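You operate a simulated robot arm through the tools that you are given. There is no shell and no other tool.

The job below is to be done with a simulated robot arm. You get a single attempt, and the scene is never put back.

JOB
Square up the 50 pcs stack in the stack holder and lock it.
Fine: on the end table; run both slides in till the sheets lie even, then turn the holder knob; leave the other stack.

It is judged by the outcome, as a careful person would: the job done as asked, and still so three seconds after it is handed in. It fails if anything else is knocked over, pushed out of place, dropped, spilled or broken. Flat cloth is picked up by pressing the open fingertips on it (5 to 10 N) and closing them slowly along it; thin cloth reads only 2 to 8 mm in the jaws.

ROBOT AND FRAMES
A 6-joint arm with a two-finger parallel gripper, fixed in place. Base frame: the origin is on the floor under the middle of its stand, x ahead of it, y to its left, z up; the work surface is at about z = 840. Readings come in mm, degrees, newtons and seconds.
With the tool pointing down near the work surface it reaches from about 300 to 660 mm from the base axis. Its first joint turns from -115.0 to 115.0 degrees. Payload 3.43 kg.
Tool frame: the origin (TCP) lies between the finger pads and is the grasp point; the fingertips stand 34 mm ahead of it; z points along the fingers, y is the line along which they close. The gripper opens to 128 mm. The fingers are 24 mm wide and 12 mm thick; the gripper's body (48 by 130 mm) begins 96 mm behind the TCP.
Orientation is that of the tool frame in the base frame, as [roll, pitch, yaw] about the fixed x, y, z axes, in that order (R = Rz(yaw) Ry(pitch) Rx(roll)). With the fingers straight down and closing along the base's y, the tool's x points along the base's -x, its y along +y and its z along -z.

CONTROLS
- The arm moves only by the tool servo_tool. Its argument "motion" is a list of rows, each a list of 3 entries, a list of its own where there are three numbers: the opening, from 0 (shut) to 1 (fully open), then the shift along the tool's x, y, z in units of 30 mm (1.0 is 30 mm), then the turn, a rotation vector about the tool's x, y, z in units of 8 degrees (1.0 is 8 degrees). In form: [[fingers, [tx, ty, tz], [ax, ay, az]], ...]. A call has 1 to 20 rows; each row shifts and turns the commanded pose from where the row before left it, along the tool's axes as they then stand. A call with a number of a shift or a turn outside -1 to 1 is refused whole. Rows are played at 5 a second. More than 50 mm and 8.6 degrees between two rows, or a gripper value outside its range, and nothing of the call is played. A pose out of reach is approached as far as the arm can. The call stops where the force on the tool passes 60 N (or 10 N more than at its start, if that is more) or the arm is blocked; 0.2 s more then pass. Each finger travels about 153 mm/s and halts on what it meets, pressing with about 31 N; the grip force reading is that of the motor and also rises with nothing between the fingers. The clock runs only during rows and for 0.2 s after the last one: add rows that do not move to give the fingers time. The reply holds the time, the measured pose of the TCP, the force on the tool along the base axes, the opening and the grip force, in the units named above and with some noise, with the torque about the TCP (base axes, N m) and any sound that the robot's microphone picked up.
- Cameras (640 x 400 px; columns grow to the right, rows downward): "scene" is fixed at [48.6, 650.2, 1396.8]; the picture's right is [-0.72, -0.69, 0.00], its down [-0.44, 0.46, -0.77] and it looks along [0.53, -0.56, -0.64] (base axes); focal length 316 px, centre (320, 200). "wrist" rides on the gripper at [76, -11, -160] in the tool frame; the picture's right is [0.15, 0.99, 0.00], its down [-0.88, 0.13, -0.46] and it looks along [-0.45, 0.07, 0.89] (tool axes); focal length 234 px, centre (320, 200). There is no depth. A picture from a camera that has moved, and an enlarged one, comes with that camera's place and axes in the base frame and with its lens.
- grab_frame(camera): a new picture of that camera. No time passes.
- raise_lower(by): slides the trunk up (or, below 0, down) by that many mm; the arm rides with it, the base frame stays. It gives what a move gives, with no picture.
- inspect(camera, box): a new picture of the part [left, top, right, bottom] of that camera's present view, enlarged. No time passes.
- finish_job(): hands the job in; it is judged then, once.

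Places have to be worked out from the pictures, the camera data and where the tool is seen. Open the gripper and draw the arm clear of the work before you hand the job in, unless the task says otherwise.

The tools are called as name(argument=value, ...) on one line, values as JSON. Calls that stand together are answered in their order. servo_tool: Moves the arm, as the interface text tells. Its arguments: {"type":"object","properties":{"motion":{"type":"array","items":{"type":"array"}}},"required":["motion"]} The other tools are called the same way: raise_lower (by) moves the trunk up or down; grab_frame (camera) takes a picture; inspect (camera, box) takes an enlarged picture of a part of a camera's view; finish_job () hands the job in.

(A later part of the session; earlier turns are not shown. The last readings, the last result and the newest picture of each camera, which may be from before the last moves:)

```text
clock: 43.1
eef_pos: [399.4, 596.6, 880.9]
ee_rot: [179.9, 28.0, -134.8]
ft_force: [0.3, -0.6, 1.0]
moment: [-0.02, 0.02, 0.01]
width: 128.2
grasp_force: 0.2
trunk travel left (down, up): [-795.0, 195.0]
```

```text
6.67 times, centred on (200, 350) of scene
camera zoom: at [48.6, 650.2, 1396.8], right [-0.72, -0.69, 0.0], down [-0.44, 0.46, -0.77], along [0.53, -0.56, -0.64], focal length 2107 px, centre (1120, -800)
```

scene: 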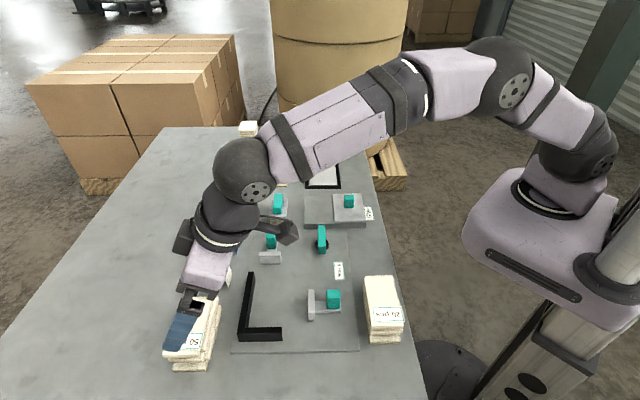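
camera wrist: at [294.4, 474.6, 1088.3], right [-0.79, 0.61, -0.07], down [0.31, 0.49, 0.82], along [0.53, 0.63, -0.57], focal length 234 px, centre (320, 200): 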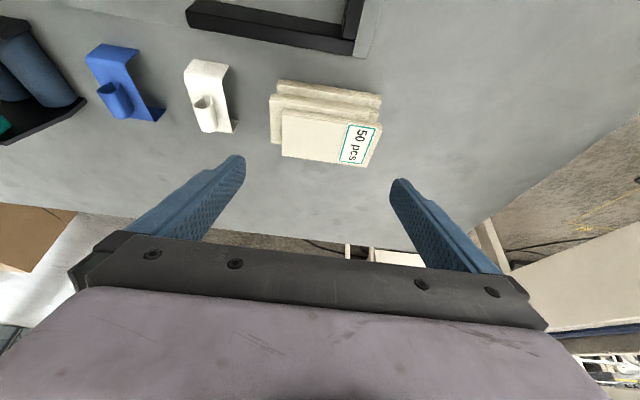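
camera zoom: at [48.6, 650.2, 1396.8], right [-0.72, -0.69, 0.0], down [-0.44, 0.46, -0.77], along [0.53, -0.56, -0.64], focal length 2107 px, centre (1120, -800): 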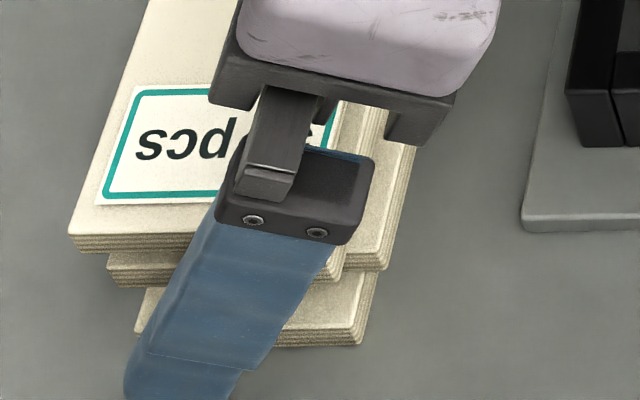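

No contact and no disturbance. I close the fingers slowly to square the slabs lengthwise and grip them.

servo_tool(motion=[[0.96, [0, 0, 0], [0, 0, 0]], [0.93, [0, 0, 0], [0, 0, 0]], [0.91, [0, 0, 0], [0, 0, 0]], [0.89, [0, 0, 0], [0, 0, 0]], [0.87, [0, 0, 0], [0, 0, 0]], [0.85, [0, 0, 0], [0, 0, 0]], [0.83, [0, 0, 0], [0, 0, 0]], [0.81, [0, 0, 0], [0, 0, 0]], [0.8, [0, 0, 0], [0, 0, 0]], [0.79, [0, 0, 0], [0, 0, 0]], [0.78, [0, 0, 0], [0, 0, 0]], [0.77, [0, 0, 0], [0, 0, 0]], [0.76, [0, 0, 0], [0, 0, 0]], [0.75, [0, 0, 0], [0, 0, 0]]])

inspect(camera="wrist", box=[220, 90, 420, 230])

inspect(camera="scene", box=[140, 280, 240, 390])

```text
clock: 46.1
eef_pos: [399.0, 598.0, 880.2]
ee_rot: [180.0, 28.1, -134.9]
ft_force: [0.7, 0.8, 0.6]
moment: [0.07, 0.07, 0.0]
width: 99.5
grasp_force: 31.0
trunk travel left (down, up): [-795.0, 195.0]
```

```text
2.86 times, centred on (320, 160) of wrist
camera zoom: at [307.5, 488.2, 986.8], right [-0.79, 0.61, -0.07], down [0.3, 0.49, 0.82], along [0.53, 0.63, -0.57], focal length 669 px, centre (320, 314)
```

zoom: 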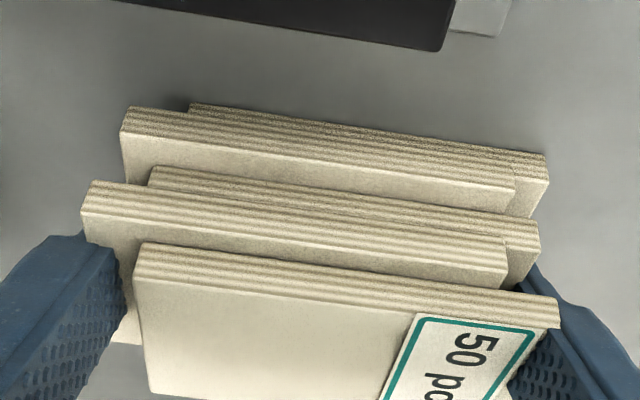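

```text
3.64 times, centred on (190, 335) of scene
camera zoom: at [48.6, 650.2, 1396.8], right [-0.72, -0.69, 0.0], down [-0.44, 0.46, -0.77], along [0.53, -0.56, -0.64], focal length 1149 px, centre (793, -291)
```

zoom: 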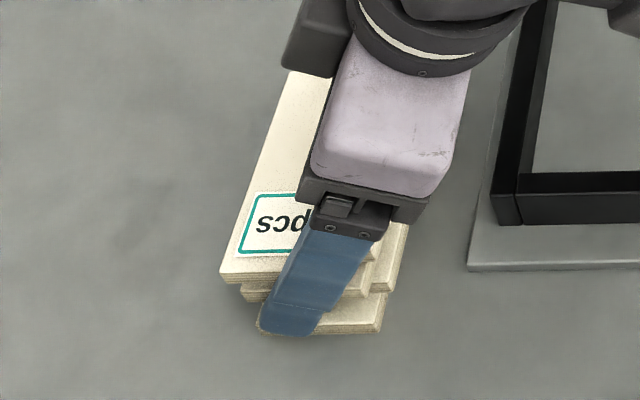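

The jaws stopped at 99.5 mm with 31 N — a firm grip; the stack behaves as one bundle. I lift straight up ~80 mm and look.

servo_tool(motion=[[0.75, [-0.1, 0, -0.19], [0, 0, 0]], [0.75, [-0.2, 0, -0.38], [0, 0, 0]], [0.75, [-0.35, 0, -0.65], [0, 0, 0]], [0.75, [-0.4, 0, -0.75], [0, 0, 0]], [0.75, [-0.2, 0, -0.38], [0, 0, 0]], [0.75, [0, 0, 0], [0, 0, 0]]])

grab_frame(camera="scene")

grab_frame(camera="wrist")

```text
clock: 47.5
eef_pos: [401.9, 597.6, 960.1]
ee_rot: [-180.0, 28.0, -134.8]
ft_force: [-0.1, -0.8, -1.1]
moment: [0.02, 0.01, 0.01]
width: 99.6
grasp_force: 30.3
trunk travel left (down, up): [-795.0, 195.0]
```

```text
taken
```

scene: 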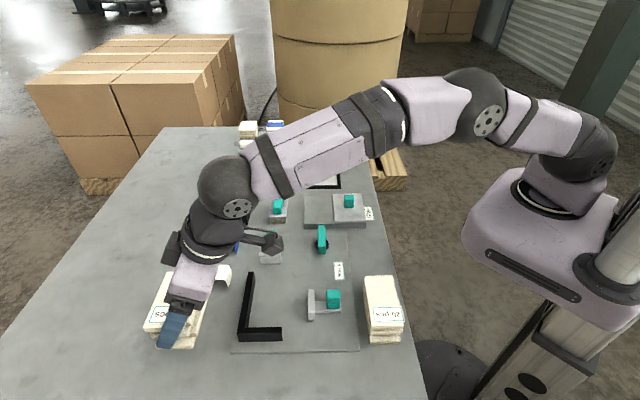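

```text
taken
camera wrist: at [309.9, 489.2, 1066.2], right [-0.79, 0.61, -0.07], down [0.31, 0.49, 0.82], along [0.53, 0.63, -0.57], focal length 234 px, centre (320, 200)
```

wrist: 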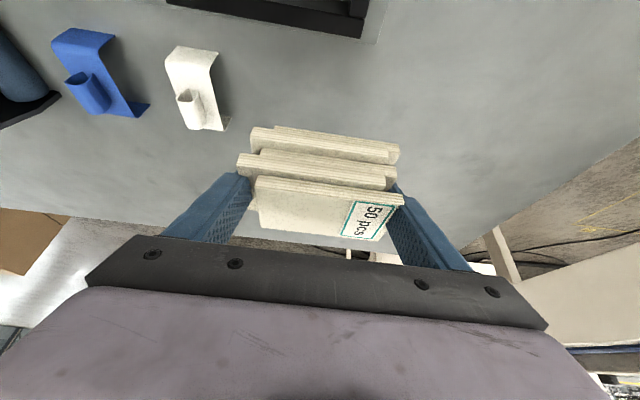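

The stack is held securely. Refined holder geometry (45° frame): fence inner faces at E≈−142 and W≈620, pushers at W≈509.5 and E≈+18.5, plate top z≈848. I carry the stack, at this height, over the bay centre (E≈−61, W≈572).

servo_tool(motion=[[0.75, [0.3, -0.18, -0.16], [0, 0, 0]], [0.75, [0.46, -0.287, -0.245], [0, 0, 0]], [0.75, [0.46, -0.287, -0.245], [0, 0, 0]], [0.75, [0.46, -0.287, -0.245], [0, 0, 0]], [0.75, [0.46, -0.287, -0.245], [0, 0, 0]], [0.75, [0.46, -0.287, -0.245], [0, 0, 0]], [0.75, [0.46, -0.287, -0.245], [0, 0, 0]], [0.75, [0.46, -0.287, -0.245], [0, 0, 0]], [0.75, [0.46, -0.287, -0.245], [0, 0, 0]], [0.75, [0.163, -0.104, -0.083], [0, 0, 0]], [0.75, [0, 0, 0], [0, 0, 0]]])

grab_frame(camera="scene")

grab_frame(camera="wrist")

```text
clock: 49.9
eef_pos: [356.2, 443.3, 960.8]
ee_rot: [-180.0, 28.0, -134.8]
ft_force: [-1.1, -1.1, -0.2]
moment: [0.01, 0.02, -0.01]
width: 99.6
grasp_force: 30.7
trunk travel left (down, up): [-795.0, 195.0]
```

```text
taken
```

scene: 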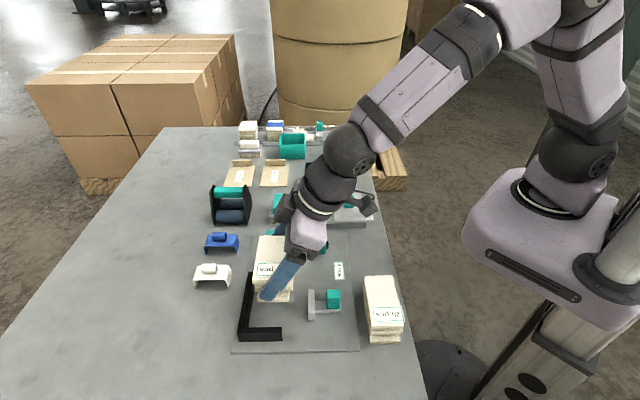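

```text
taken
camera wrist: at [264.4, 334.7, 1066.1], right [-0.79, 0.61, -0.07], down [0.3, 0.49, 0.82], along [0.53, 0.63, -0.57], focal length 234 px, centre (320, 200)
```

wrist: 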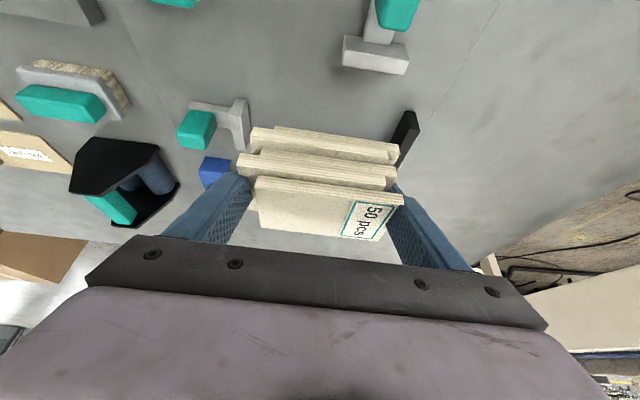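

TCP at E≈−61.6, W≈565.3 as planned. I lower 55 mm and check the clearances before touch-down.

servo_tool(motion=[[0.75, [0.215, 0, 0.405], [0, 0, 0]], [0.75, [0.215, 0, 0.405], [0, 0, 0]], [0.75, [0.215, 0, 0.405], [0, 0, 0]], [0.75, [0.215, 0, 0.405], [0, 0, 0]], [0.75, [0, 0, 0], [0, 0, 0]]])

inspect(camera="scene", box=[210, 230, 370, 360])

grab_frame(camera="wrist")

```text
clock: 51.1
eef_pos: [356.0, 442.6, 905.0]
ee_rot: [-180.0, 28.1, -134.8]
ft_force: [-0.7, 0.8, -1.0]
moment: [0.01, 0.01, 0.0]
width: 99.8
grasp_force: 30.7
trunk travel left (down, up): [-795.0, 195.0]
```

```text
3.08 times, centred on (290, 295) of scene
camera zoom: at [48.6, 650.2, 1396.8], right [-0.72, -0.69, 0.0], down [-0.44, 0.46, -0.77], along [0.53, -0.56, -0.64], focal length 972 px, centre (412, -92)
```

zoom: 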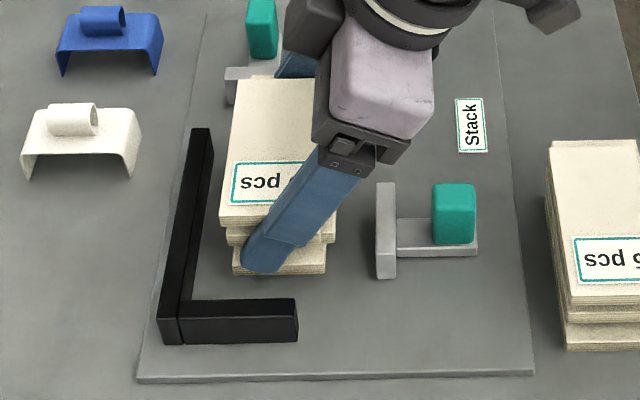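

```text
taken
camera wrist: at [263.5, 334.1, 1011.1], right [-0.79, 0.61, -0.07], down [0.3, 0.49, 0.82], along [0.53, 0.63, -0.57], focal length 234 px, centre (320, 200)
```

wrist: 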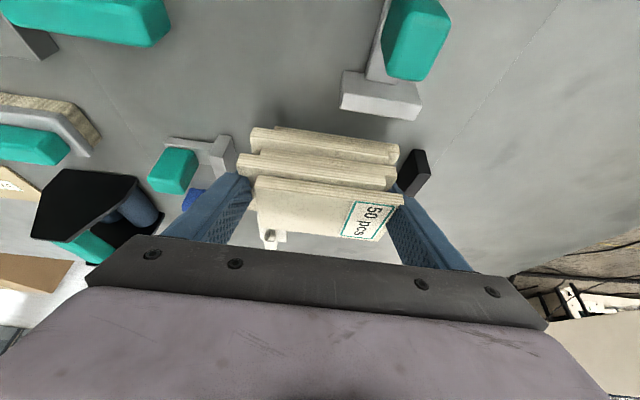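

Clearances look good on all sides. I lower 14 mm gently, then read the force.

servo_tool(motion=[[0.75, [0.07, 0, 0.132], [0, 0, 0]], [0.75, [0.07, 0, 0.132], [0, 0, 0]], [0.75, [0.04, 0, 0.074], [0, 0, 0]], [0.75, [0.04, 0, 0.074], [0, 0, 0]], [0.75, [0, 0, 0], [0, 0, 0]]])

```text
clock: 52.3
eef_pos: [355.4, 442.6, 890.6]
ee_rot: [180.0, 28.1, -134.8]
ft_force: [-0.9, 0.1, -1.4]
moment: [0.01, 0.02, -0.02]
width: 99.4
grasp_force: 30.5
trunk travel left (down, up): [-795.0, 195.0]
```

No contact yet at z≈890.6. I continue in 1 mm steps until the plate is felt.

servo_tool(motion=[[0.75, [0.0157, 0, 0.0294], [0, 0, 0]], [0.75, [0.0157, 0, 0.0294], [0, 0, 0]], [0.75, [0.0157, 0, 0.0294], [0, 0, 0]], [0.75, [0, 0, 0], [0, 0, 0]]])

inspect(camera="scene", box=[220, 260, 320, 350])

```text
clock: 53.3
eef_pos: [355.6, 443.8, 889.2]
ee_rot: [-180.0, 28.1, -134.9]
ft_force: [-1.6, -0.1, 3.7]
moment: [-0.09, 0.22, 0.0]
width: 99.5
grasp_force: 31.3
trunk travel left (down, up): [-795.0, 195.0]
```

```text
4.44 times, centred on (270, 305) of scene
camera zoom: at [48.6, 650.2, 1396.8], right [-0.72, -0.69, 0.0], down [-0.44, 0.46, -0.77], along [0.53, -0.56, -0.64], focal length 1405 px, centre (542, -267)
```

zoom: 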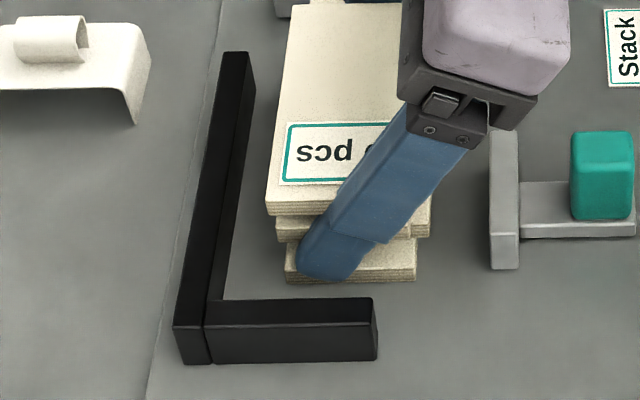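

Contact felt (~5 N, small moment): the stack is on the plate. I open the fingers to ~112 mm, staying clear of the fence and pusher.

servo_tool(motion=[[0.78, [0, 0, 0], [0, 0, 0]], [0.8, [0, 0, 0], [0, 0, 0]], [0.83, [0, 0, 0], [0, 0, 0]], [0.86, [0, 0, 0], [0, 0, 0]], [0.88, [0, 0, 0], [0, 0, 0]], [0.88, [0, 0, 0], [0, 0, 0]]])

grab_frame(camera="wrist")

inspect(camera="scene", box=[220, 260, 320, 350])

```text
clock: 54.7
eef_pos: [357.4, 442.7, 888.3]
ee_rot: [-180.0, 28.1, -134.8]
ft_force: [0.0, 0.4, -0.1]
moment: [-0.03, -0.01, 0.0]
width: 112.9
grasp_force: 0.1
trunk travel left (down, up): [-795.0, 195.0]
```

```text
taken
camera wrist: at [264.8, 334.3, 994.2], right [-0.79, 0.61, -0.07], down [0.3, 0.49, 0.82], along [0.53, 0.63, -0.57], focal length 234 px, centre (320, 200)
```

wrist: 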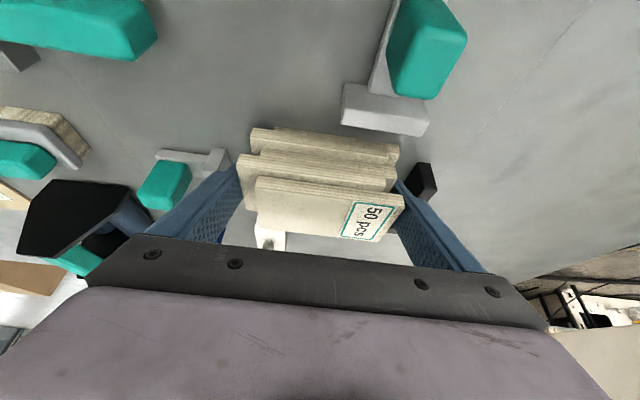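

```text
4.44 times, centred on (270, 305) of scene
camera zoom: at [48.6, 650.2, 1396.8], right [-0.72, -0.69, 0.0], down [-0.44, 0.46, -0.77], along [0.53, -0.56, -0.64], focal length 1405 px, centre (542, -267)
```

zoom: 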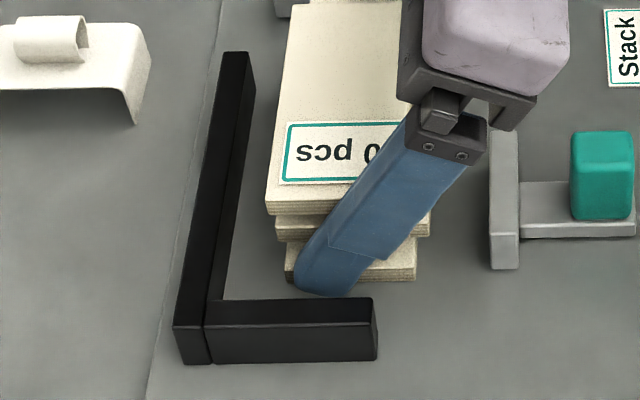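

Released cleanly; the stack stands on the plate. I rise straight up 110 mm.

servo_tool(motion=[[0.88, [-0.12, 0, -0.22], [0, 0, 0]], [0.88, [-0.31, 0, -0.58], [0, 0, 0]], [0.88, [-0.43, 0, -0.81], [0, 0, 0]], [0.88, [-0.43, 0, -0.81], [0, 0, 0]], [0.88, [-0.43, 0, -0.81], [0, 0, 0]], [0.88, [0, 0, 0], [0, 0, 0]]])

grab_frame(camera="wrist")

grab_frame(camera="scene")

```text
clock: 56.1
eef_pos: [356.3, 445.5, 997.6]
ee_rot: [180.0, 28.0, -134.8]
ft_force: [0.3, -0.1, 0.9]
moment: [-0.02, 0.02, -0.02]
width: 112.5
grasp_force: 0.1
trunk travel left (down, up): [-795.0, 195.0]
```

```text
taken
camera wrist: at [264.0, 336.0, 1104.1], right [-0.79, 0.61, -0.07], down [0.3, 0.49, 0.82], along [0.53, 0.63, -0.57], focal length 234 px, centre (320, 200)
```

wrist: 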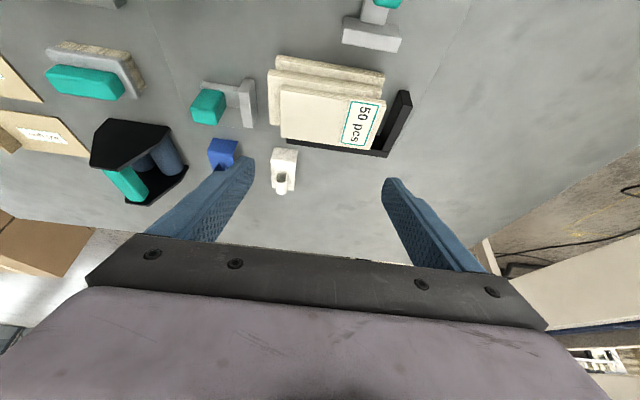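

```text
taken
```

scene: 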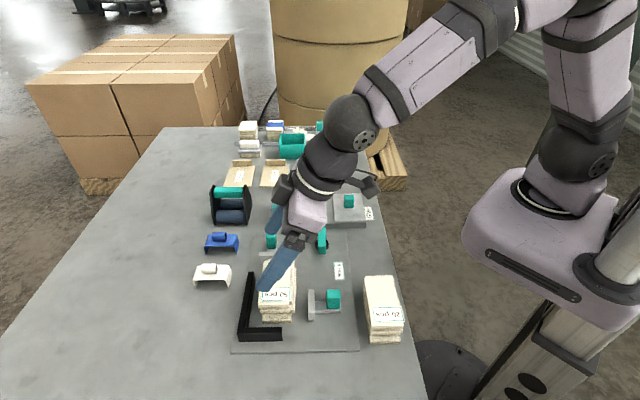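

The 50 pcs stack now sits in the bay. I bring the tool back to vertical and move over slide A's teal handle to look at it closely.

servo_tool(motion=[[0.88, [0, 0, 0], [0, 0.875, 0]], [0.88, [0, 0, 0], [0, 0.875, 0]], [0.88, [0, 0, 0], [0, 0.875, 0]], [0.88, [0, 0, 0], [0, 0.875, 0]], [0.88, [0.74, 0.23, 0], [0, 0, 0]], [0.88, [0.74, 0.23, 0], [0, 0, 0]], [0.88, [0.74, 0.23, 0], [0, 0, 0]], [0.88, [0.74, 0.23, 0], [0, 0, 0]], [0.88, [0, 0, 0], [0, 0, 0]]])

grab_frame(camera="wrist")

inspect(camera="scene", box=[225, 220, 385, 350])

```text
clock: 58.1
eef_pos: [275.3, 398.4, 996.5]
ee_rot: [-180.0, 0.0, -134.8]
ft_force: [0.7, -0.3, 0.3]
moment: [0.01, 0.01, -0.03]
width: 112.5
grasp_force: 0.1
trunk travel left (down, up): [-795.0, 195.0]
```

```text
taken
camera wrist: at [229.7, 336.8, 1156.6], right [-0.8, 0.59, 0.0], down [0.53, 0.72, 0.46], along [0.27, 0.37, -0.89], focal length 234 px, centre (320, 200)
```

wrist: 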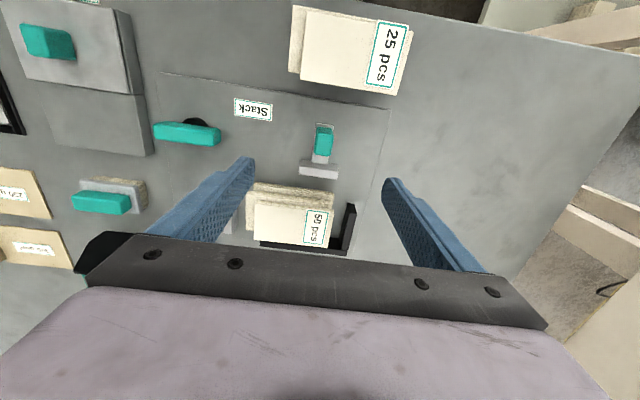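

```text
3.08 times, centred on (305, 285) of scene
camera zoom: at [48.6, 650.2, 1396.8], right [-0.72, -0.69, 0.0], down [-0.44, 0.46, -0.77], along [0.53, -0.56, -0.64], focal length 972 px, centre (366, -62)
```

zoom: 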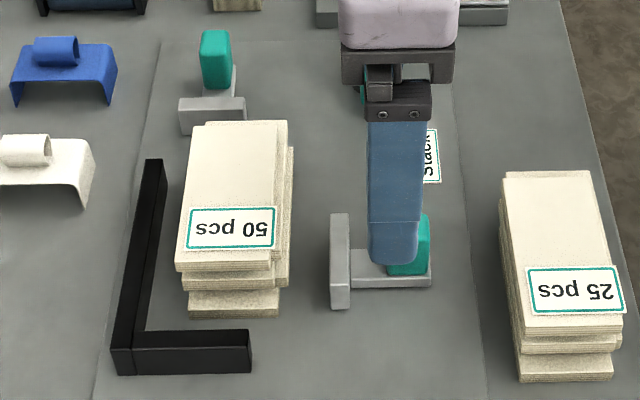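

I enlarge the wrist view around slide A's handle for its exact position and height.

inspect(camera="wrist", box=[270, 100, 370, 190])

inspect(camera="wrist", box=[140, 100, 260, 180])

inspect(camera="scene", box=[310, 270, 370, 330])

```text
4.44 times, centred on (320, 145) of wrist
camera zoom: at [229.7, 336.8, 1156.6], right [-0.8, 0.59, 0.0], down [0.53, 0.72, 0.46], along [0.27, 0.37, -0.89], focal length 1041 px, centre (320, 444)
```

zoom: 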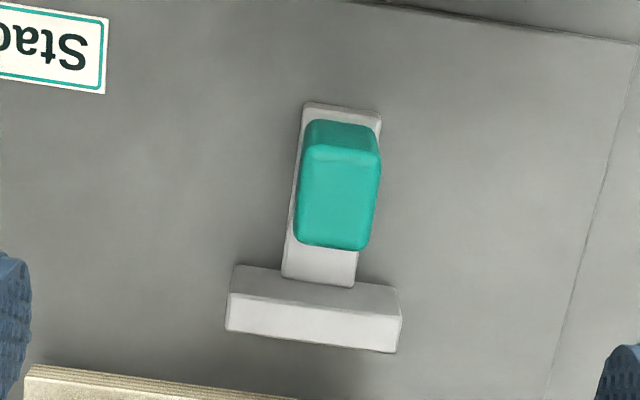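

```text
5.00 times, centred on (200, 140) of wrist
camera zoom: at [229.7, 336.8, 1156.6], right [-0.8, 0.59, 0.0], down [0.53, 0.72, 0.46], along [0.27, 0.37, -0.89], focal length 1171 px, centre (920, 500)
```

zoom: 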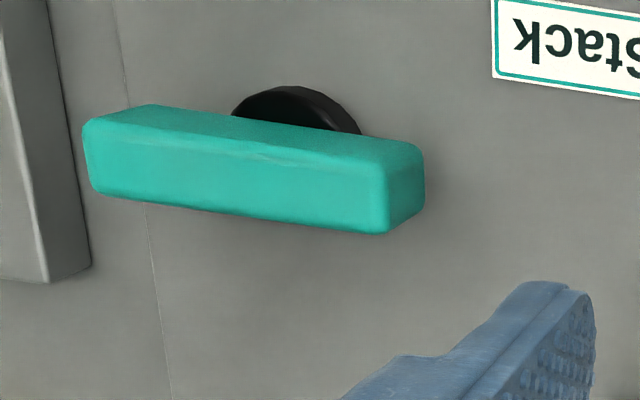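

```text
6.67 times, centred on (340, 300) of scene
camera zoom: at [48.6, 650.2, 1396.8], right [-0.72, -0.69, 0.0], down [-0.44, 0.46, -0.77], along [0.53, -0.56, -0.64], focal length 2107 px, centre (187, -467)
```

zoom: 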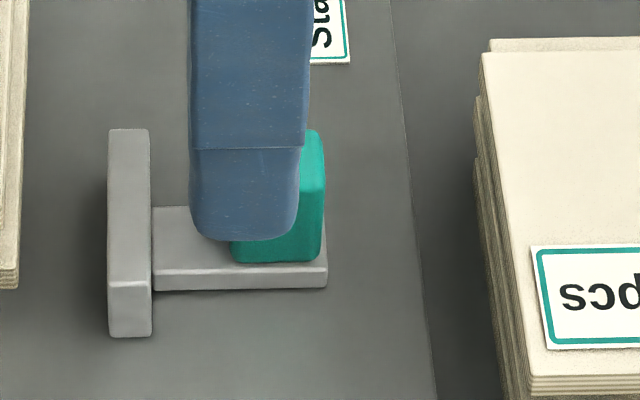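

Slide A's handle centre is at about (E −90, W 464.5), top z≈891, 18 mm wide; the knob lever centre at about (E 69, W 478), lying along E. Slide B is best run first (its push line passes the stack's centre). I turn the gripper 90° so it closes along W, keeping height.

servo_tool(motion=[[0.6, [0, 0, 0], [0, 0, 0.94]], [0.6, [0, 0, 0], [0, 0, 0.94]], [0.6, [0, 0, 0], [0, 0, 0.94]], [0.6, [0, 0, 0], [0, 0, 0.94]], [0.6, [0, 0, 0], [0, 0, 0.94]], [0.6, [0, 0, 0], [0, 0, 0.94]], [0.6, [0, 0, 0], [0, 0, 0.94]], [0.6, [0, 0, 0], [0, 0, 0.94]], [0.6, [0, 0, 0], [0, 0, 0.94]], [0.6, [0, 0, 0], [0, 0, 0.94]], [0.6, [0, 0, 0], [0, 0, 0.94]], [0.6, [0, 0, 0], [0, 0, 0.94]], [0.6, [0, 0, 0], [0, 0, 0]]])

```text
clock: 60.9
eef_pos: [273.7, 399.9, 996.4]
ee_rot: [180.0, 0.0, 134.9]
ft_force: [-1.3, 0.8, -0.2]
moment: [-0.01, 0.02, -0.01]
width: 77.0
grasp_force: 0.0
trunk travel left (down, up): [-795.0, 195.0]
```

Turned to yaw 134.9°. Now I move level to above slide B's handle at about (464, 373).

servo_tool(motion=[[0.6, [-0.7, 0.55, 0], [0, 0, 0]], [0.6, [-0.7, 0.55, 0], [0, 0, 0]], [0.6, [-0.7, 0.55, 0], [0, 0, 0]], [0.6, [-0.7, 0.55, 0], [0, 0, 0]], [0.6, [-0.7, 0.55, 0], [0, 0, 0]], [0.6, [-0.7, 0.55, 0], [0, 0, 0]], [0.6, [-0.7, 0.55, 0], [0, 0, 0]], [0.6, [0, 0, 0], [0, 0, 0]]])

grab_frame(camera="wrist")

grab_frame(camera="scene")

```text
clock: 62.7
eef_pos: [459.5, 377.5, 997.4]
ee_rot: [180.0, 0.0, 134.9]
ft_force: [-0.8, 0.0, -0.4]
moment: [-0.03, 0.03, 0.01]
width: 76.8
grasp_force: 0.0
trunk travel left (down, up): [-795.0, 195.0]
```

```text
taken
camera wrist: at [398.9, 422.6, 1158.3], right [0.6, 0.8, 0.0], down [0.71, -0.53, 0.46], along [0.37, -0.27, -0.89], focal length 234 px, centre (320, 200)
```

wrist: 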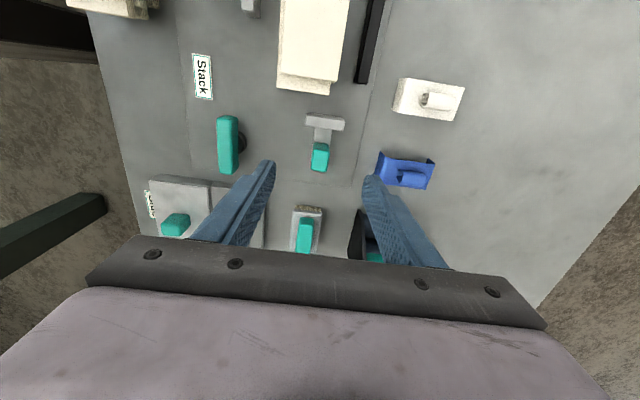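

```text
taken
```

scene: 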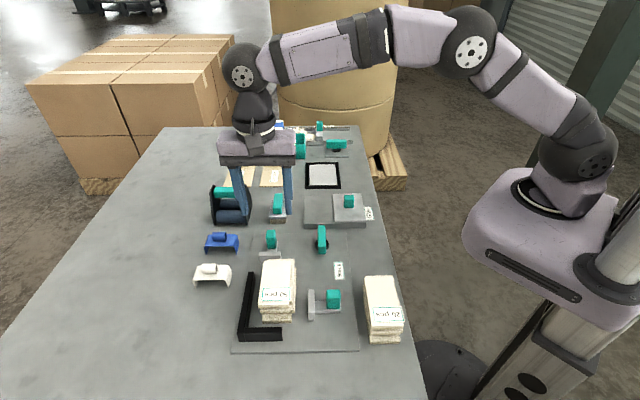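

I enlarge slide B's handle and neighbours (blue clip, lever, blocks) in the wrist view.

inspect(camera="wrist", box=[260, 90, 400, 200])

```text
3.64 times, centred on (330, 145) of wrist
camera zoom: at [398.9, 422.6, 1158.3], right [0.6, 0.8, 0.0], down [0.71, -0.53, 0.46], along [0.37, -0.27, -0.89], focal length 852 px, centre (284, 400)
```

zoom: 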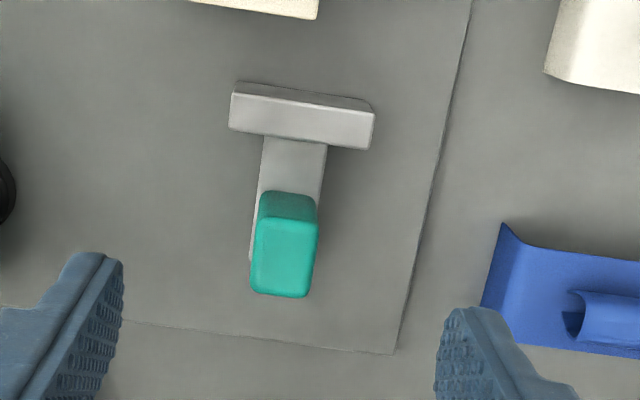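

Handle B's centre is at tool (−9, +1.5) → E≈67, W≈593. I narrow the opening to ~45 mm, shift over it, and descend to z≈925 first.

servo_tool(motion=[[0.45, [-0.3, 0.05, 0.4], [0, 0, 0]], [0.35, [0, 0, 0.67], [0, 0, 0]], [0.35, [0, 0, 0.67], [0, 0, 0]], [0.35, [0, 0, 0.67], [0, 0, 0]], [0.35, [0, 0, 0], [0, 0, 0]]])

inspect(camera="wrist", box=[250, 90, 390, 230])

inspect(camera="scene", box=[220, 180, 360, 300])

```text
clock: 63.9
eef_pos: [465.2, 370.9, 923.7]
ee_rot: [180.0, 0.0, 134.9]
ft_force: [0.1, 0.3, -0.3]
moment: [-0.05, 0.0, 0.02]
width: 44.9
grasp_force: 0.1
trunk travel left (down, up): [-795.0, 195.0]
```

```text
2.86 times, centred on (320, 160) of wrist
camera zoom: at [404.8, 417.1, 1084.3], right [0.6, 0.8, 0.0], down [0.71, -0.53, 0.46], along [0.37, -0.27, -0.89], focal length 669 px, centre (320, 314)
```

zoom: 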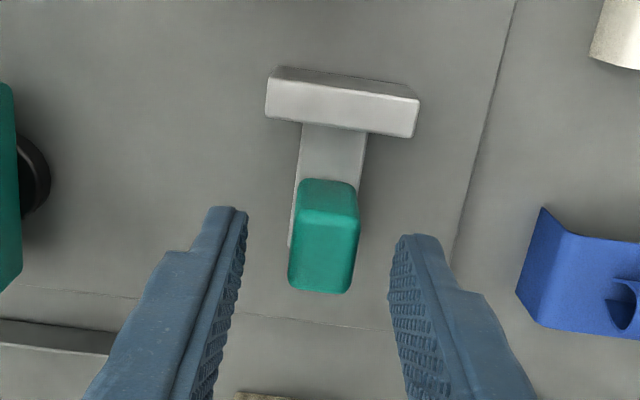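

```text
3.33 times, centred on (290, 240) of scene
camera zoom: at [48.6, 650.2, 1396.8], right [-0.72, -0.69, 0.0], down [-0.44, 0.46, -0.77], along [0.53, -0.56, -0.64], focal length 1054 px, centre (420, 67)
```

zoom: 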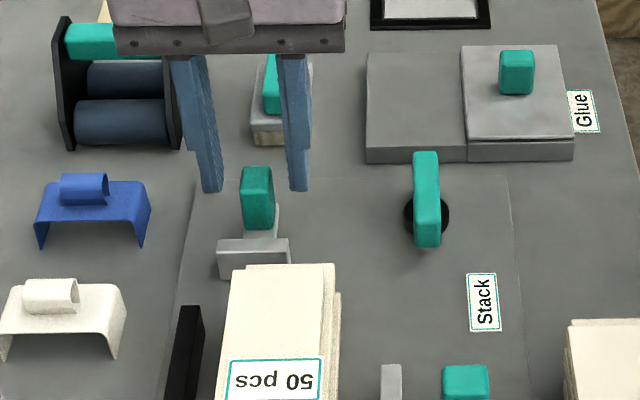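

The handle is centred between the fingers. I descend 31 mm to z≈893 and close on the handle.

servo_tool(motion=[[0.35, [0, 0.035, 0.4], [0, 0, 0]], [0.35, [0, 0, 0.4], [0, 0, 0]], [0.35, [0, 0, 0.22], [0, 0, 0]], [0.28, [0, 0, 0], [0, 0, 0]], [0.22, [0, 0, 0], [0, 0, 0]], [0.17, [0, 0, 0], [0, 0, 0]], [0.13, [0, 0, 0], [0, 0, 0]], [0.1, [0, 0, 0], [0, 0, 0]], [0.1, [0, 0, 0], [0, 0, 0]]])

grab_frame(camera="wrist")

```text
clock: 65.9
eef_pos: [466.4, 371.9, 894.4]
ee_rot: [-179.9, 0.1, 134.9]
ft_force: [0.6, 0.5, -1.0]
moment: [0.09, -0.03, 0.2]
width: 19.9
grasp_force: 45.3
trunk travel left (down, up): [-795.0, 195.0]
```

```text
taken
camera wrist: at [406.0, 417.1, 1054.7], right [0.6, 0.8, 0.0], down [0.71, -0.53, 0.46], along [0.37, -0.27, -0.89], focal length 234 px, centre (320, 200)
```

wrist: 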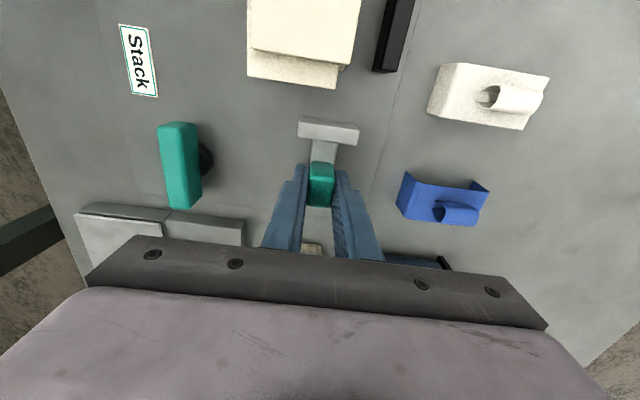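

Gripped (19.9 mm). I run slide B inward 25 mm in small steps and watch the force.

servo_tool(motion=[[0.1, [0.1, 0, 0], [0, 0, 0]], [0.1, [0.15, 0, 0], [0, 0, 0]], [0.1, [0.2, 0, 0], [0, 0, 0]], [0.1, [0.2, 0, 0], [0, 0, 0]], [0.1, [0.2, 0, 0], [0, 0, 0]], [0.1, [0, 0, 0], [0, 0, 0]]])

grab_frame(camera="wrist")

inspect(camera="scene", box=[210, 210, 370, 350])

```text
clock: 67.3
eef_pos: [449.5, 389.5, 894.6]
ee_rot: [-179.9, 0.0, 134.8]
ft_force: [-6.3, -6.2, -4.3]
moment: [0.35, -0.79, 0.21]
width: 19.8
grasp_force: 45.4
trunk travel left (down, up): [-795.0, 195.0]
```

```text
taken
camera wrist: at [388.5, 435.2, 1054.8], right [0.6, 0.8, 0.0], down [0.71, -0.53, 0.46], along [0.36, -0.27, -0.89], focal length 234 px, centre (320, 200)
```

wrist: 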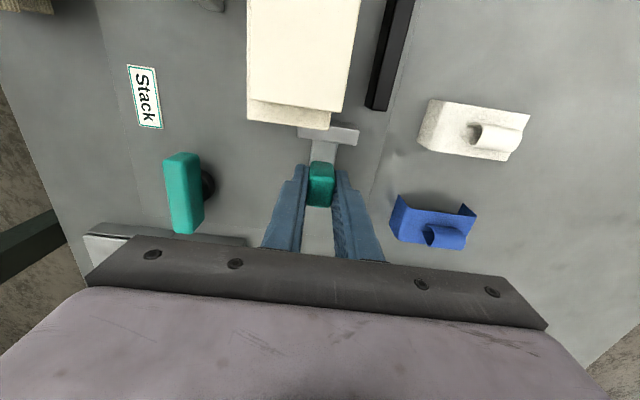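

```text
2.86 times, centred on (290, 280) of scene
camera zoom: at [48.6, 650.2, 1396.8], right [-0.72, -0.69, 0.0], down [-0.44, 0.46, -0.77], along [0.53, -0.56, -0.64], focal length 903 px, centre (406, -29)
```

zoom: 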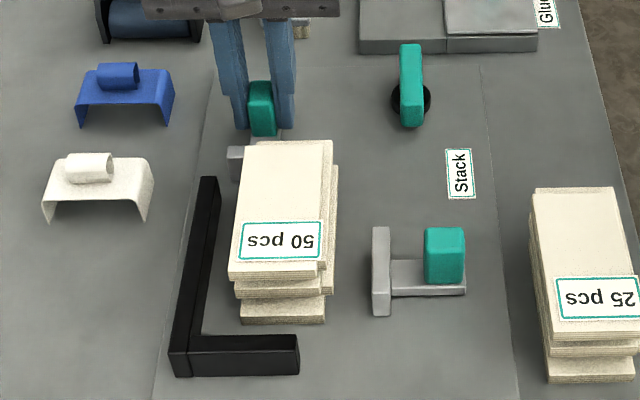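

Slide B follows smoothly; only a small sideways load (~9 N toward −W), which I relieve by 1 mm. I continue 25 mm inward.

servo_tool(motion=[[0.1, [0.15, -0.03, 0], [0, 0, 0]], [0.1, [0.17, 0, 0], [0, 0, 0]], [0.1, [0.17, 0, 0], [0, 0, 0]], [0.1, [0.17, 0, 0], [0, 0, 0]], [0.1, [0.17, 0, 0], [0, 0, 0]], [0.1, [0, 0, 0], [0, 0, 0]]])

inspect(camera="scene", box=[210, 210, 370, 350])

```text
clock: 68.7
eef_pos: [430.8, 407.4, 895.4]
ee_rot: [179.9, 0.0, 134.8]
ft_force: [-4.7, -4.9, 1.5]
moment: [-0.57, 0.1, 0.07]
width: 19.7
grasp_force: 45.0
trunk travel left (down, up): [-795.0, 195.0]
```

```text
2.86 times, centred on (290, 280) of scene
camera zoom: at [48.6, 650.2, 1396.8], right [-0.72, -0.69, 0.0], down [-0.44, 0.46, -0.77], along [0.53, -0.56, -0.64], focal length 903 px, centre (406, -29)
```

zoom: 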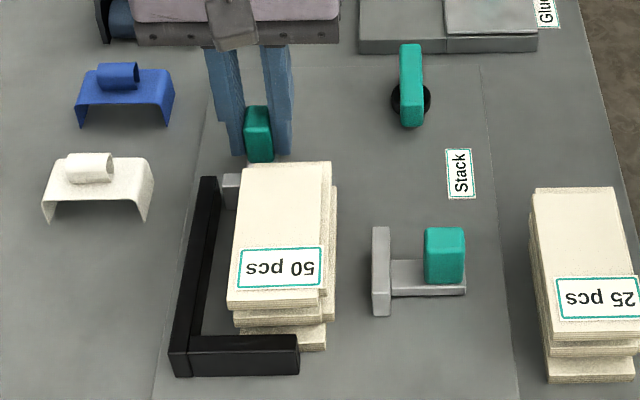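

The stack follows the pusher; about 12 mm remain to the near fence. I advance 9 mm more in 3 mm steps.

servo_tool(motion=[[0.1, [0.1, -0.02, 0], [0, 0, 0]], [0.1, [0.1, 0, 0], [0, 0, 0]], [0.1, [0.1, 0, 0], [0, 0, 0]], [0.1, [0, 0, 0], [0, 0, 0]]])

inspect(camera="scene", box=[220, 240, 330, 350])

```text
clock: 69.7
eef_pos: [425.2, 413.0, 894.9]
ee_rot: [-180.0, 0.0, 134.8]
ft_force: [0.7, 0.4, -2.1]
moment: [-0.25, 0.0, 0.26]
width: 19.8
grasp_force: 45.2
trunk travel left (down, up): [-795.0, 195.0]
```

```text
3.64 times, centred on (275, 295) of scene
camera zoom: at [48.6, 650.2, 1396.8], right [-0.72, -0.69, 0.0], down [-0.44, 0.46, -0.77], along [0.53, -0.56, -0.64], focal length 1149 px, centre (484, -146)
```

zoom: 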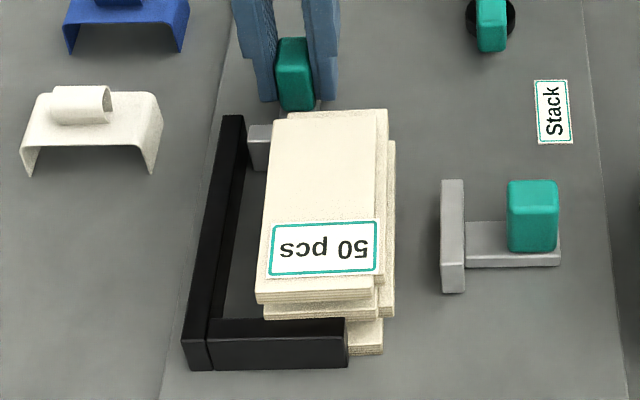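

About 4 mm of slack left at the fence, which I keep so slide A can push the stack freely. I open the fingers and rise.

servo_tool(motion=[[0.2, [0, 0, 0], [0, 0, 0]], [0.3, [0, 0, 0], [0, 0, 0]], [0.35, [0, 0, 0], [0, 0, 0]], [0.35, [0, 0, -0.3], [0, 0, 0]], [0.35, [0, 0, -0.8], [0, 0, 0]], [0.35, [0, 0, -0.9], [0, 0, 0]], [0.35, [0, 0, -0.9], [0, 0, 0]], [0.35, [0, 0, -0.6], [0, 0, 0]], [0.35, [0, 0, 0], [0, 0, 0]]])

grab_frame(camera="wrist")

```text
clock: 71.7
eef_pos: [423.0, 415.6, 1000.7]
ee_rot: [180.0, 0.0, 134.8]
ft_force: [0.7, 0.5, 0.4]
moment: [-0.03, 0.0, 0.0]
width: 44.8
grasp_force: 0.0
trunk travel left (down, up): [-795.0, 195.0]
```

```text
taken
camera wrist: at [362.1, 460.0, 1159.9], right [0.6, 0.8, 0.0], down [0.71, -0.53, 0.46], along [0.37, -0.27, -0.89], focal length 234 px, centre (320, 200)
```

wrist: 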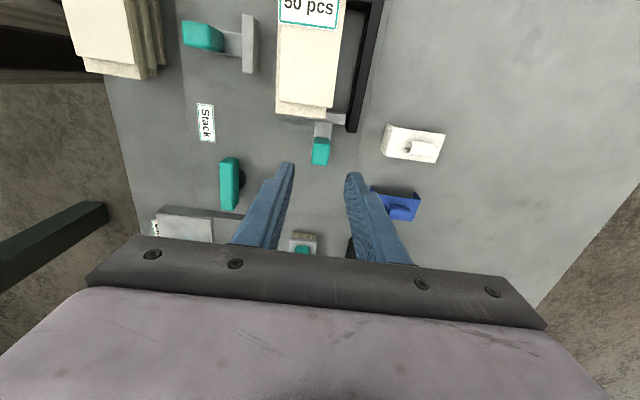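

Slide B stays where it was put. I turn the gripper back 90° and move over slide A's handle at about (265, 392).

servo_tool(motion=[[0.35, [0, 0, 0], [0, 0, -0.94]], [0.35, [0, 0, 0], [0, 0, -0.94]], [0.35, [0, 0, 0], [0, 0, -0.94]], [0.35, [0, 0, 0], [0, 0, -0.94]], [0.35, [0, 0, 0], [0, 0, -0.94]], [0.35, [0, 0, 0], [0, 0, -0.94]], [0.35, [0, 0, 0], [0, 0, -0.94]], [0.35, [0, 0, 0], [0, 0, -0.94]], [0.35, [0, 0, 0], [0, 0, -0.94]], [0.35, [0, 0, 0], [0, 0, -0.94]], [0.35, [0, 0, 0], [0, 0, -0.94]], [0.35, [0, 0, 0], [0, 0, -0.94]], [0.35, [0.71, 0.52, 0], [0, 0, 0]], [0.35, [0.71, 0.52, 0], [0, 0, 0]], [0.35, [0.71, 0.52, 0], [0, 0, 0]], [0.35, [0.71, 0.52, 0], [0, 0, 0]], [0.35, [0.71, 0.52, 0], [0, 0, 0]], [0.35, [0.71, 0.52, 0], [0, 0, 0]], [0.35, [0, 0, 0], [0, 0, 0]]])

grab_frame(camera="wrist")

```text
clock: 75.7
eef_pos: [265.6, 388.7, 997.5]
ee_rot: [-180.0, 0.0, -134.8]
ft_force: [0.4, 0.4, 1.0]
moment: [0.01, 0.0, -0.03]
width: 45.0
grasp_force: 0.1
trunk travel left (down, up): [-795.0, 195.0]
```

```text
taken
camera wrist: at [220.8, 326.4, 1157.6], right [-0.8, 0.59, 0.0], down [0.53, 0.72, 0.46], along [0.27, 0.37, -0.89], focal length 234 px, centre (320, 200)
```

wrist: 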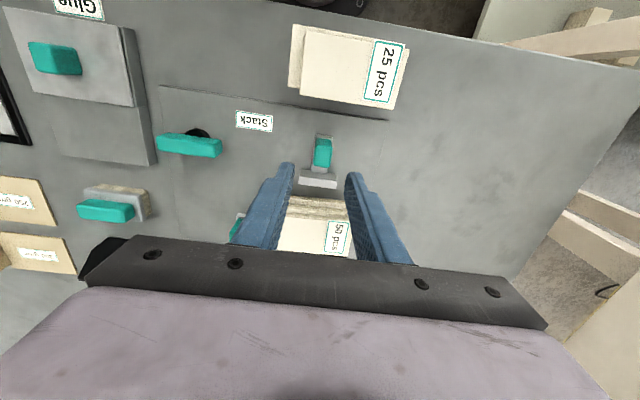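

I verify the handle's offset from the tool centre in an enlarged view.

inspect(camera="wrist", box=[270, 110, 370, 200])

```text
4.44 times, centred on (320, 155) of wrist
camera zoom: at [220.8, 326.4, 1157.6], right [-0.8, 0.59, 0.0], down [0.53, 0.72, 0.46], along [0.27, 0.37, -0.89], focal length 1041 px, centre (320, 400)
```

zoom: 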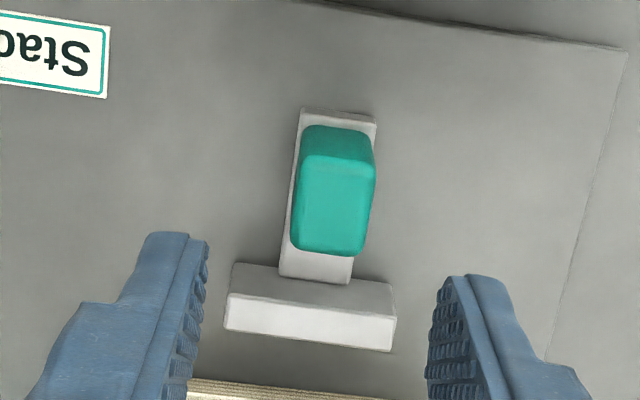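

Handle A lies at tool (−2, +4). I centre on it and descend to z≈894.

servo_tool(motion=[[0.35, [-0.07, 0.13, 0.6], [0, 0, 0]], [0.35, [0, 0, 0.8], [0, 0, 0]], [0.35, [0, 0, 0.8], [0, 0, 0]], [0.35, [0, 0, 0.4], [0, 0, 0]], [0.35, [0, 0, 0], [0, 0, 0]]])

grab_frame(camera="wrist")

```text
clock: 76.9
eef_pos: [265.1, 393.9, 922.2]
ee_rot: [179.9, 0.0, -134.8]
ft_force: [0.6, 0.1, -0.9]
moment: [-0.02, 0.0, 0.02]
width: 44.7
grasp_force: 0.1
trunk travel left (down, up): [-795.0, 195.0]
```

```text
taken
camera wrist: at [220.5, 331.1, 1082.1], right [-0.8, 0.59, 0.0], down [0.53, 0.72, 0.46], along [0.27, 0.37, -0.89], focal length 234 px, centre (320, 200)
```

wrist: 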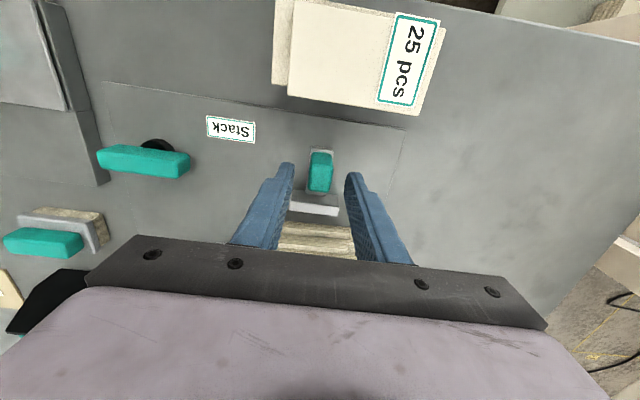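

Centred over the handle. I go down the last 28 mm and close on it.

servo_tool(motion=[[0.35, [0, 0, 0.4], [0, 0, 0]], [0.35, [0, 0, 0.4], [0, 0, 0]], [0.35, [0, 0, 0.13], [0, 0, 0]], [0.28, [0, 0, 0], [0, 0, 0]], [0.22, [0, 0, 0], [0, 0, 0]], [0.17, [0, 0, 0], [0, 0, 0]], [0.13, [0, 0, 0], [0, 0, 0]], [0.1, [0, 0, 0], [0, 0, 0]], [0.1, [0, 0, 0], [0, 0, 0]]])

grab_frame(camera="wrist")

```text
clock: 78.9
eef_pos: [266.3, 393.7, 894.5]
ee_rot: [180.0, 0.0, -134.9]
ft_force: [-4.0, 2.5, -1.8]
moment: [0.23, 0.07, -0.35]
width: 19.8
grasp_force: 44.9
trunk travel left (down, up): [-795.0, 195.0]
```

```text
taken
camera wrist: at [221.4, 331.8, 1054.6], right [-0.8, 0.59, 0.0], down [0.53, 0.72, 0.46], along [0.27, 0.37, -0.89], focal length 234 px, centre (320, 200)
```

wrist: 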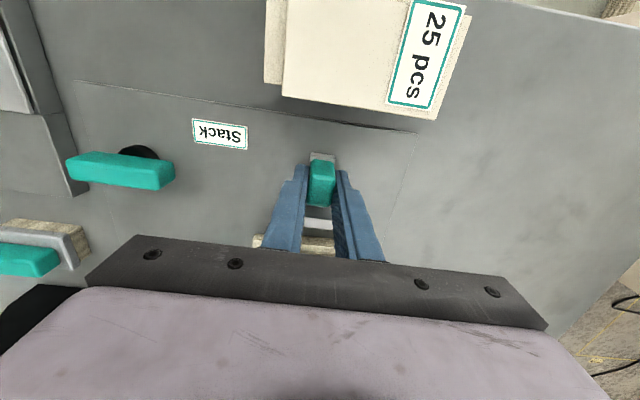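

Handle A gripped at E≈−90, W≈467. I run it outward toward the stack, 30 mm first.

servo_tool(motion=[[0.1, [-0.1, 0, 0], [0, 0, 0]], [0.1, [-0.15, 0, 0], [0, 0, 0]], [0.1, [-0.19, 0, 0], [0, 0, 0]], [0.1, [-0.19, 0, 0], [0, 0, 0]], [0.1, [-0.19, 0, 0], [0, 0, 0]], [0.1, [-0.19, 0, 0], [0, 0, 0]], [0.1, [0, 0, 0], [0, 0, 0]]])

inspect(camera="scene", box=[220, 230, 350, 350])

```text
clock: 80.5
eef_pos: [287.2, 414.5, 894.3]
ee_rot: [179.9, 0.1, -134.9]
ft_force: [-0.1, -0.1, 10.4]
moment: [-1.07, 0.92, -0.27]
width: 19.7
grasp_force: 44.8
trunk travel left (down, up): [-795.0, 195.0]
```

```text
3.33 times, centred on (285, 290) of scene
camera zoom: at [48.6, 650.2, 1396.8], right [-0.72, -0.69, 0.0], down [-0.44, 0.46, -0.77], along [0.53, -0.56, -0.64], focal length 1054 px, centre (437, -100)
```

zoom: 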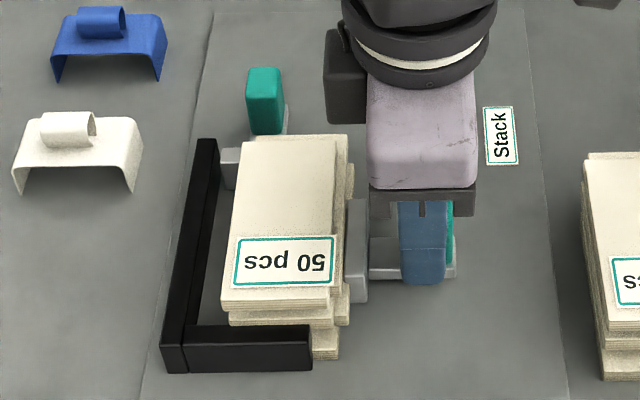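

Pusher A is just about at the stack. I relieve the small vertical load and continue in 3 mm steps, pushing the stack toward the long fence.

servo_tool(motion=[[0.1, [-0.1, 0, -0.03], [0, 0, 0]], [0.1, [-0.1, 0, 0], [0, 0, 0]], [0.1, [-0.1, 0, 0], [0, 0, 0]], [0.1, [-0.1, 0, 0], [0, 0, 0]], [0.1, [-0.1, 0, 0], [0, 0, 0]], [0.1, [0, 0, 0], [0, 0, 0]]])

inspect(camera="scene", box=[220, 230, 350, 350])

```text
clock: 81.9
eef_pos: [299.0, 427.2, 894.5]
ee_rot: [-179.9, 0.0, -134.8]
ft_force: [-1.5, 1.0, -2.8]
moment: [0.97, -0.88, -0.3]
width: 20.1
grasp_force: 45.2
trunk travel left (down, up): [-795.0, 195.0]
```

```text
3.33 times, centred on (285, 290) of scene
camera zoom: at [48.6, 650.2, 1396.8], right [-0.72, -0.69, 0.0], down [-0.44, 0.46, -0.77], along [0.53, -0.56, -0.64], focal length 1054 px, centre (437, -100)
```

zoom: 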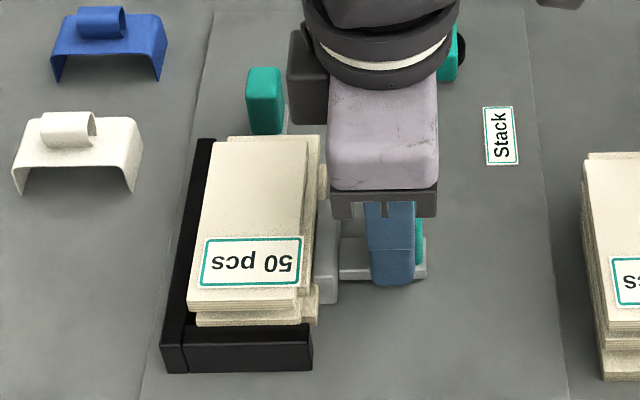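

The stack is nearly at the long fence. I continue with 1.5 mm steps, watching for the reaction force to build.

servo_tool(motion=[[0.1, [-0.05, 0, 0], [0, 0, 0]], [0.1, [-0.05, 0, 0], [0, 0, 0]], [0.1, [-0.05, 0, 0], [0, 0, 0]], [0.1, [0, 0, 0], [0, 0, 0]]])

```text
clock: 82.9
eef_pos: [301.5, 428.4, 893.9]
ee_rot: [-180.0, 0.0, -134.9]
ft_force: [-2.4, 1.7, -2.9]
moment: [0.56, -0.26, -0.28]
width: 19.9
grasp_force: 45.1
trunk travel left (down, up): [-795.0, 195.0]
```

No resistance yet (W≈516). I continue with 1.2 mm steps.

servo_tool(motion=[[0.1, [-0.04, 0, 0], [0, 0, 0]], [0.1, [-0.04, 0, 0], [0, 0, 0]], [0.1, [-0.04, 0, 0], [0, 0, 0]], [0.1, [0, 0, 0], [0, 0, 0]]])

inspect(camera="scene", box=[220, 230, 350, 350])

```text
clock: 83.9
eef_pos: [303.9, 431.6, 894.4]
ee_rot: [179.9, 0.0, -134.8]
ft_force: [-3.7, 2.5, -4.4]
moment: [0.39, -0.2, -0.28]
width: 20.0
grasp_force: 45.2
trunk travel left (down, up): [-795.0, 195.0]
```

```text
3.33 times, centred on (285, 290) of scene
camera zoom: at [48.6, 650.2, 1396.8], right [-0.72, -0.69, 0.0], down [-0.44, 0.46, -0.77], along [0.53, -0.56, -0.64], focal length 1054 px, centre (437, -100)
```

zoom: 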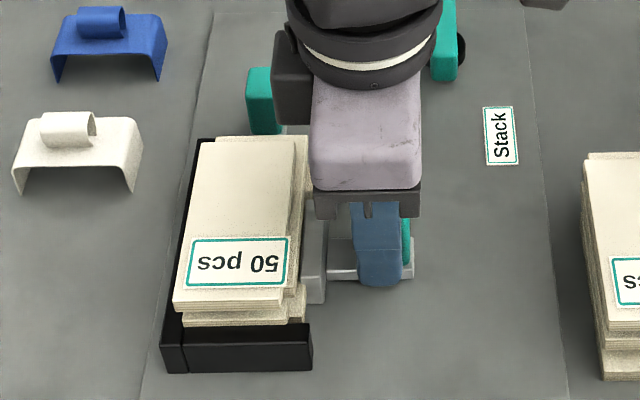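

Still free (W≈520). Continue in 1 mm steps.

servo_tool(motion=[[0.1, [-0.035, 0, 0], [0, 0, 0]], [0.1, [-0.035, 0, 0], [0, 0, 0]], [0.1, [-0.035, 0, 0], [0, 0, 0]], [0.1, [0, 0, 0], [0, 0, 0]]])

inspect(camera="scene", box=[220, 250, 320, 350])

```text
clock: 84.9
eef_pos: [303.9, 432.0, 893.3]
ee_rot: [-179.9, -0.2, -134.7]
ft_force: [-9.4, -5.2, -7.1]
moment: [1.06, -0.32, -0.3]
width: 20.2
grasp_force: 44.8
trunk travel left (down, up): [-795.0, 195.0]
```

```text
4.00 times, centred on (270, 300) of scene
camera zoom: at [48.6, 650.2, 1396.8], right [-0.72, -0.69, 0.0], down [-0.44, 0.46, -0.77], along [0.53, -0.56, -0.64], focal length 1264 px, centre (520, -200)
```

zoom: 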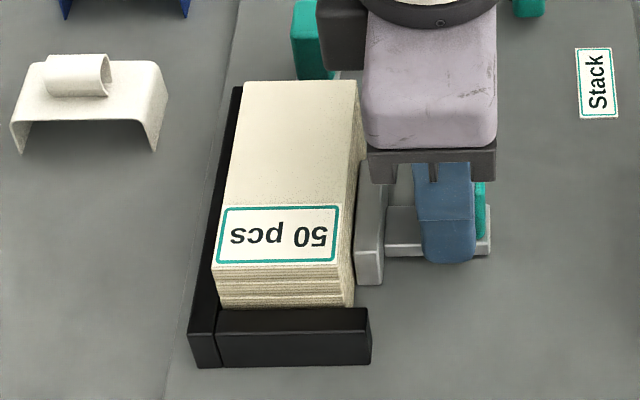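

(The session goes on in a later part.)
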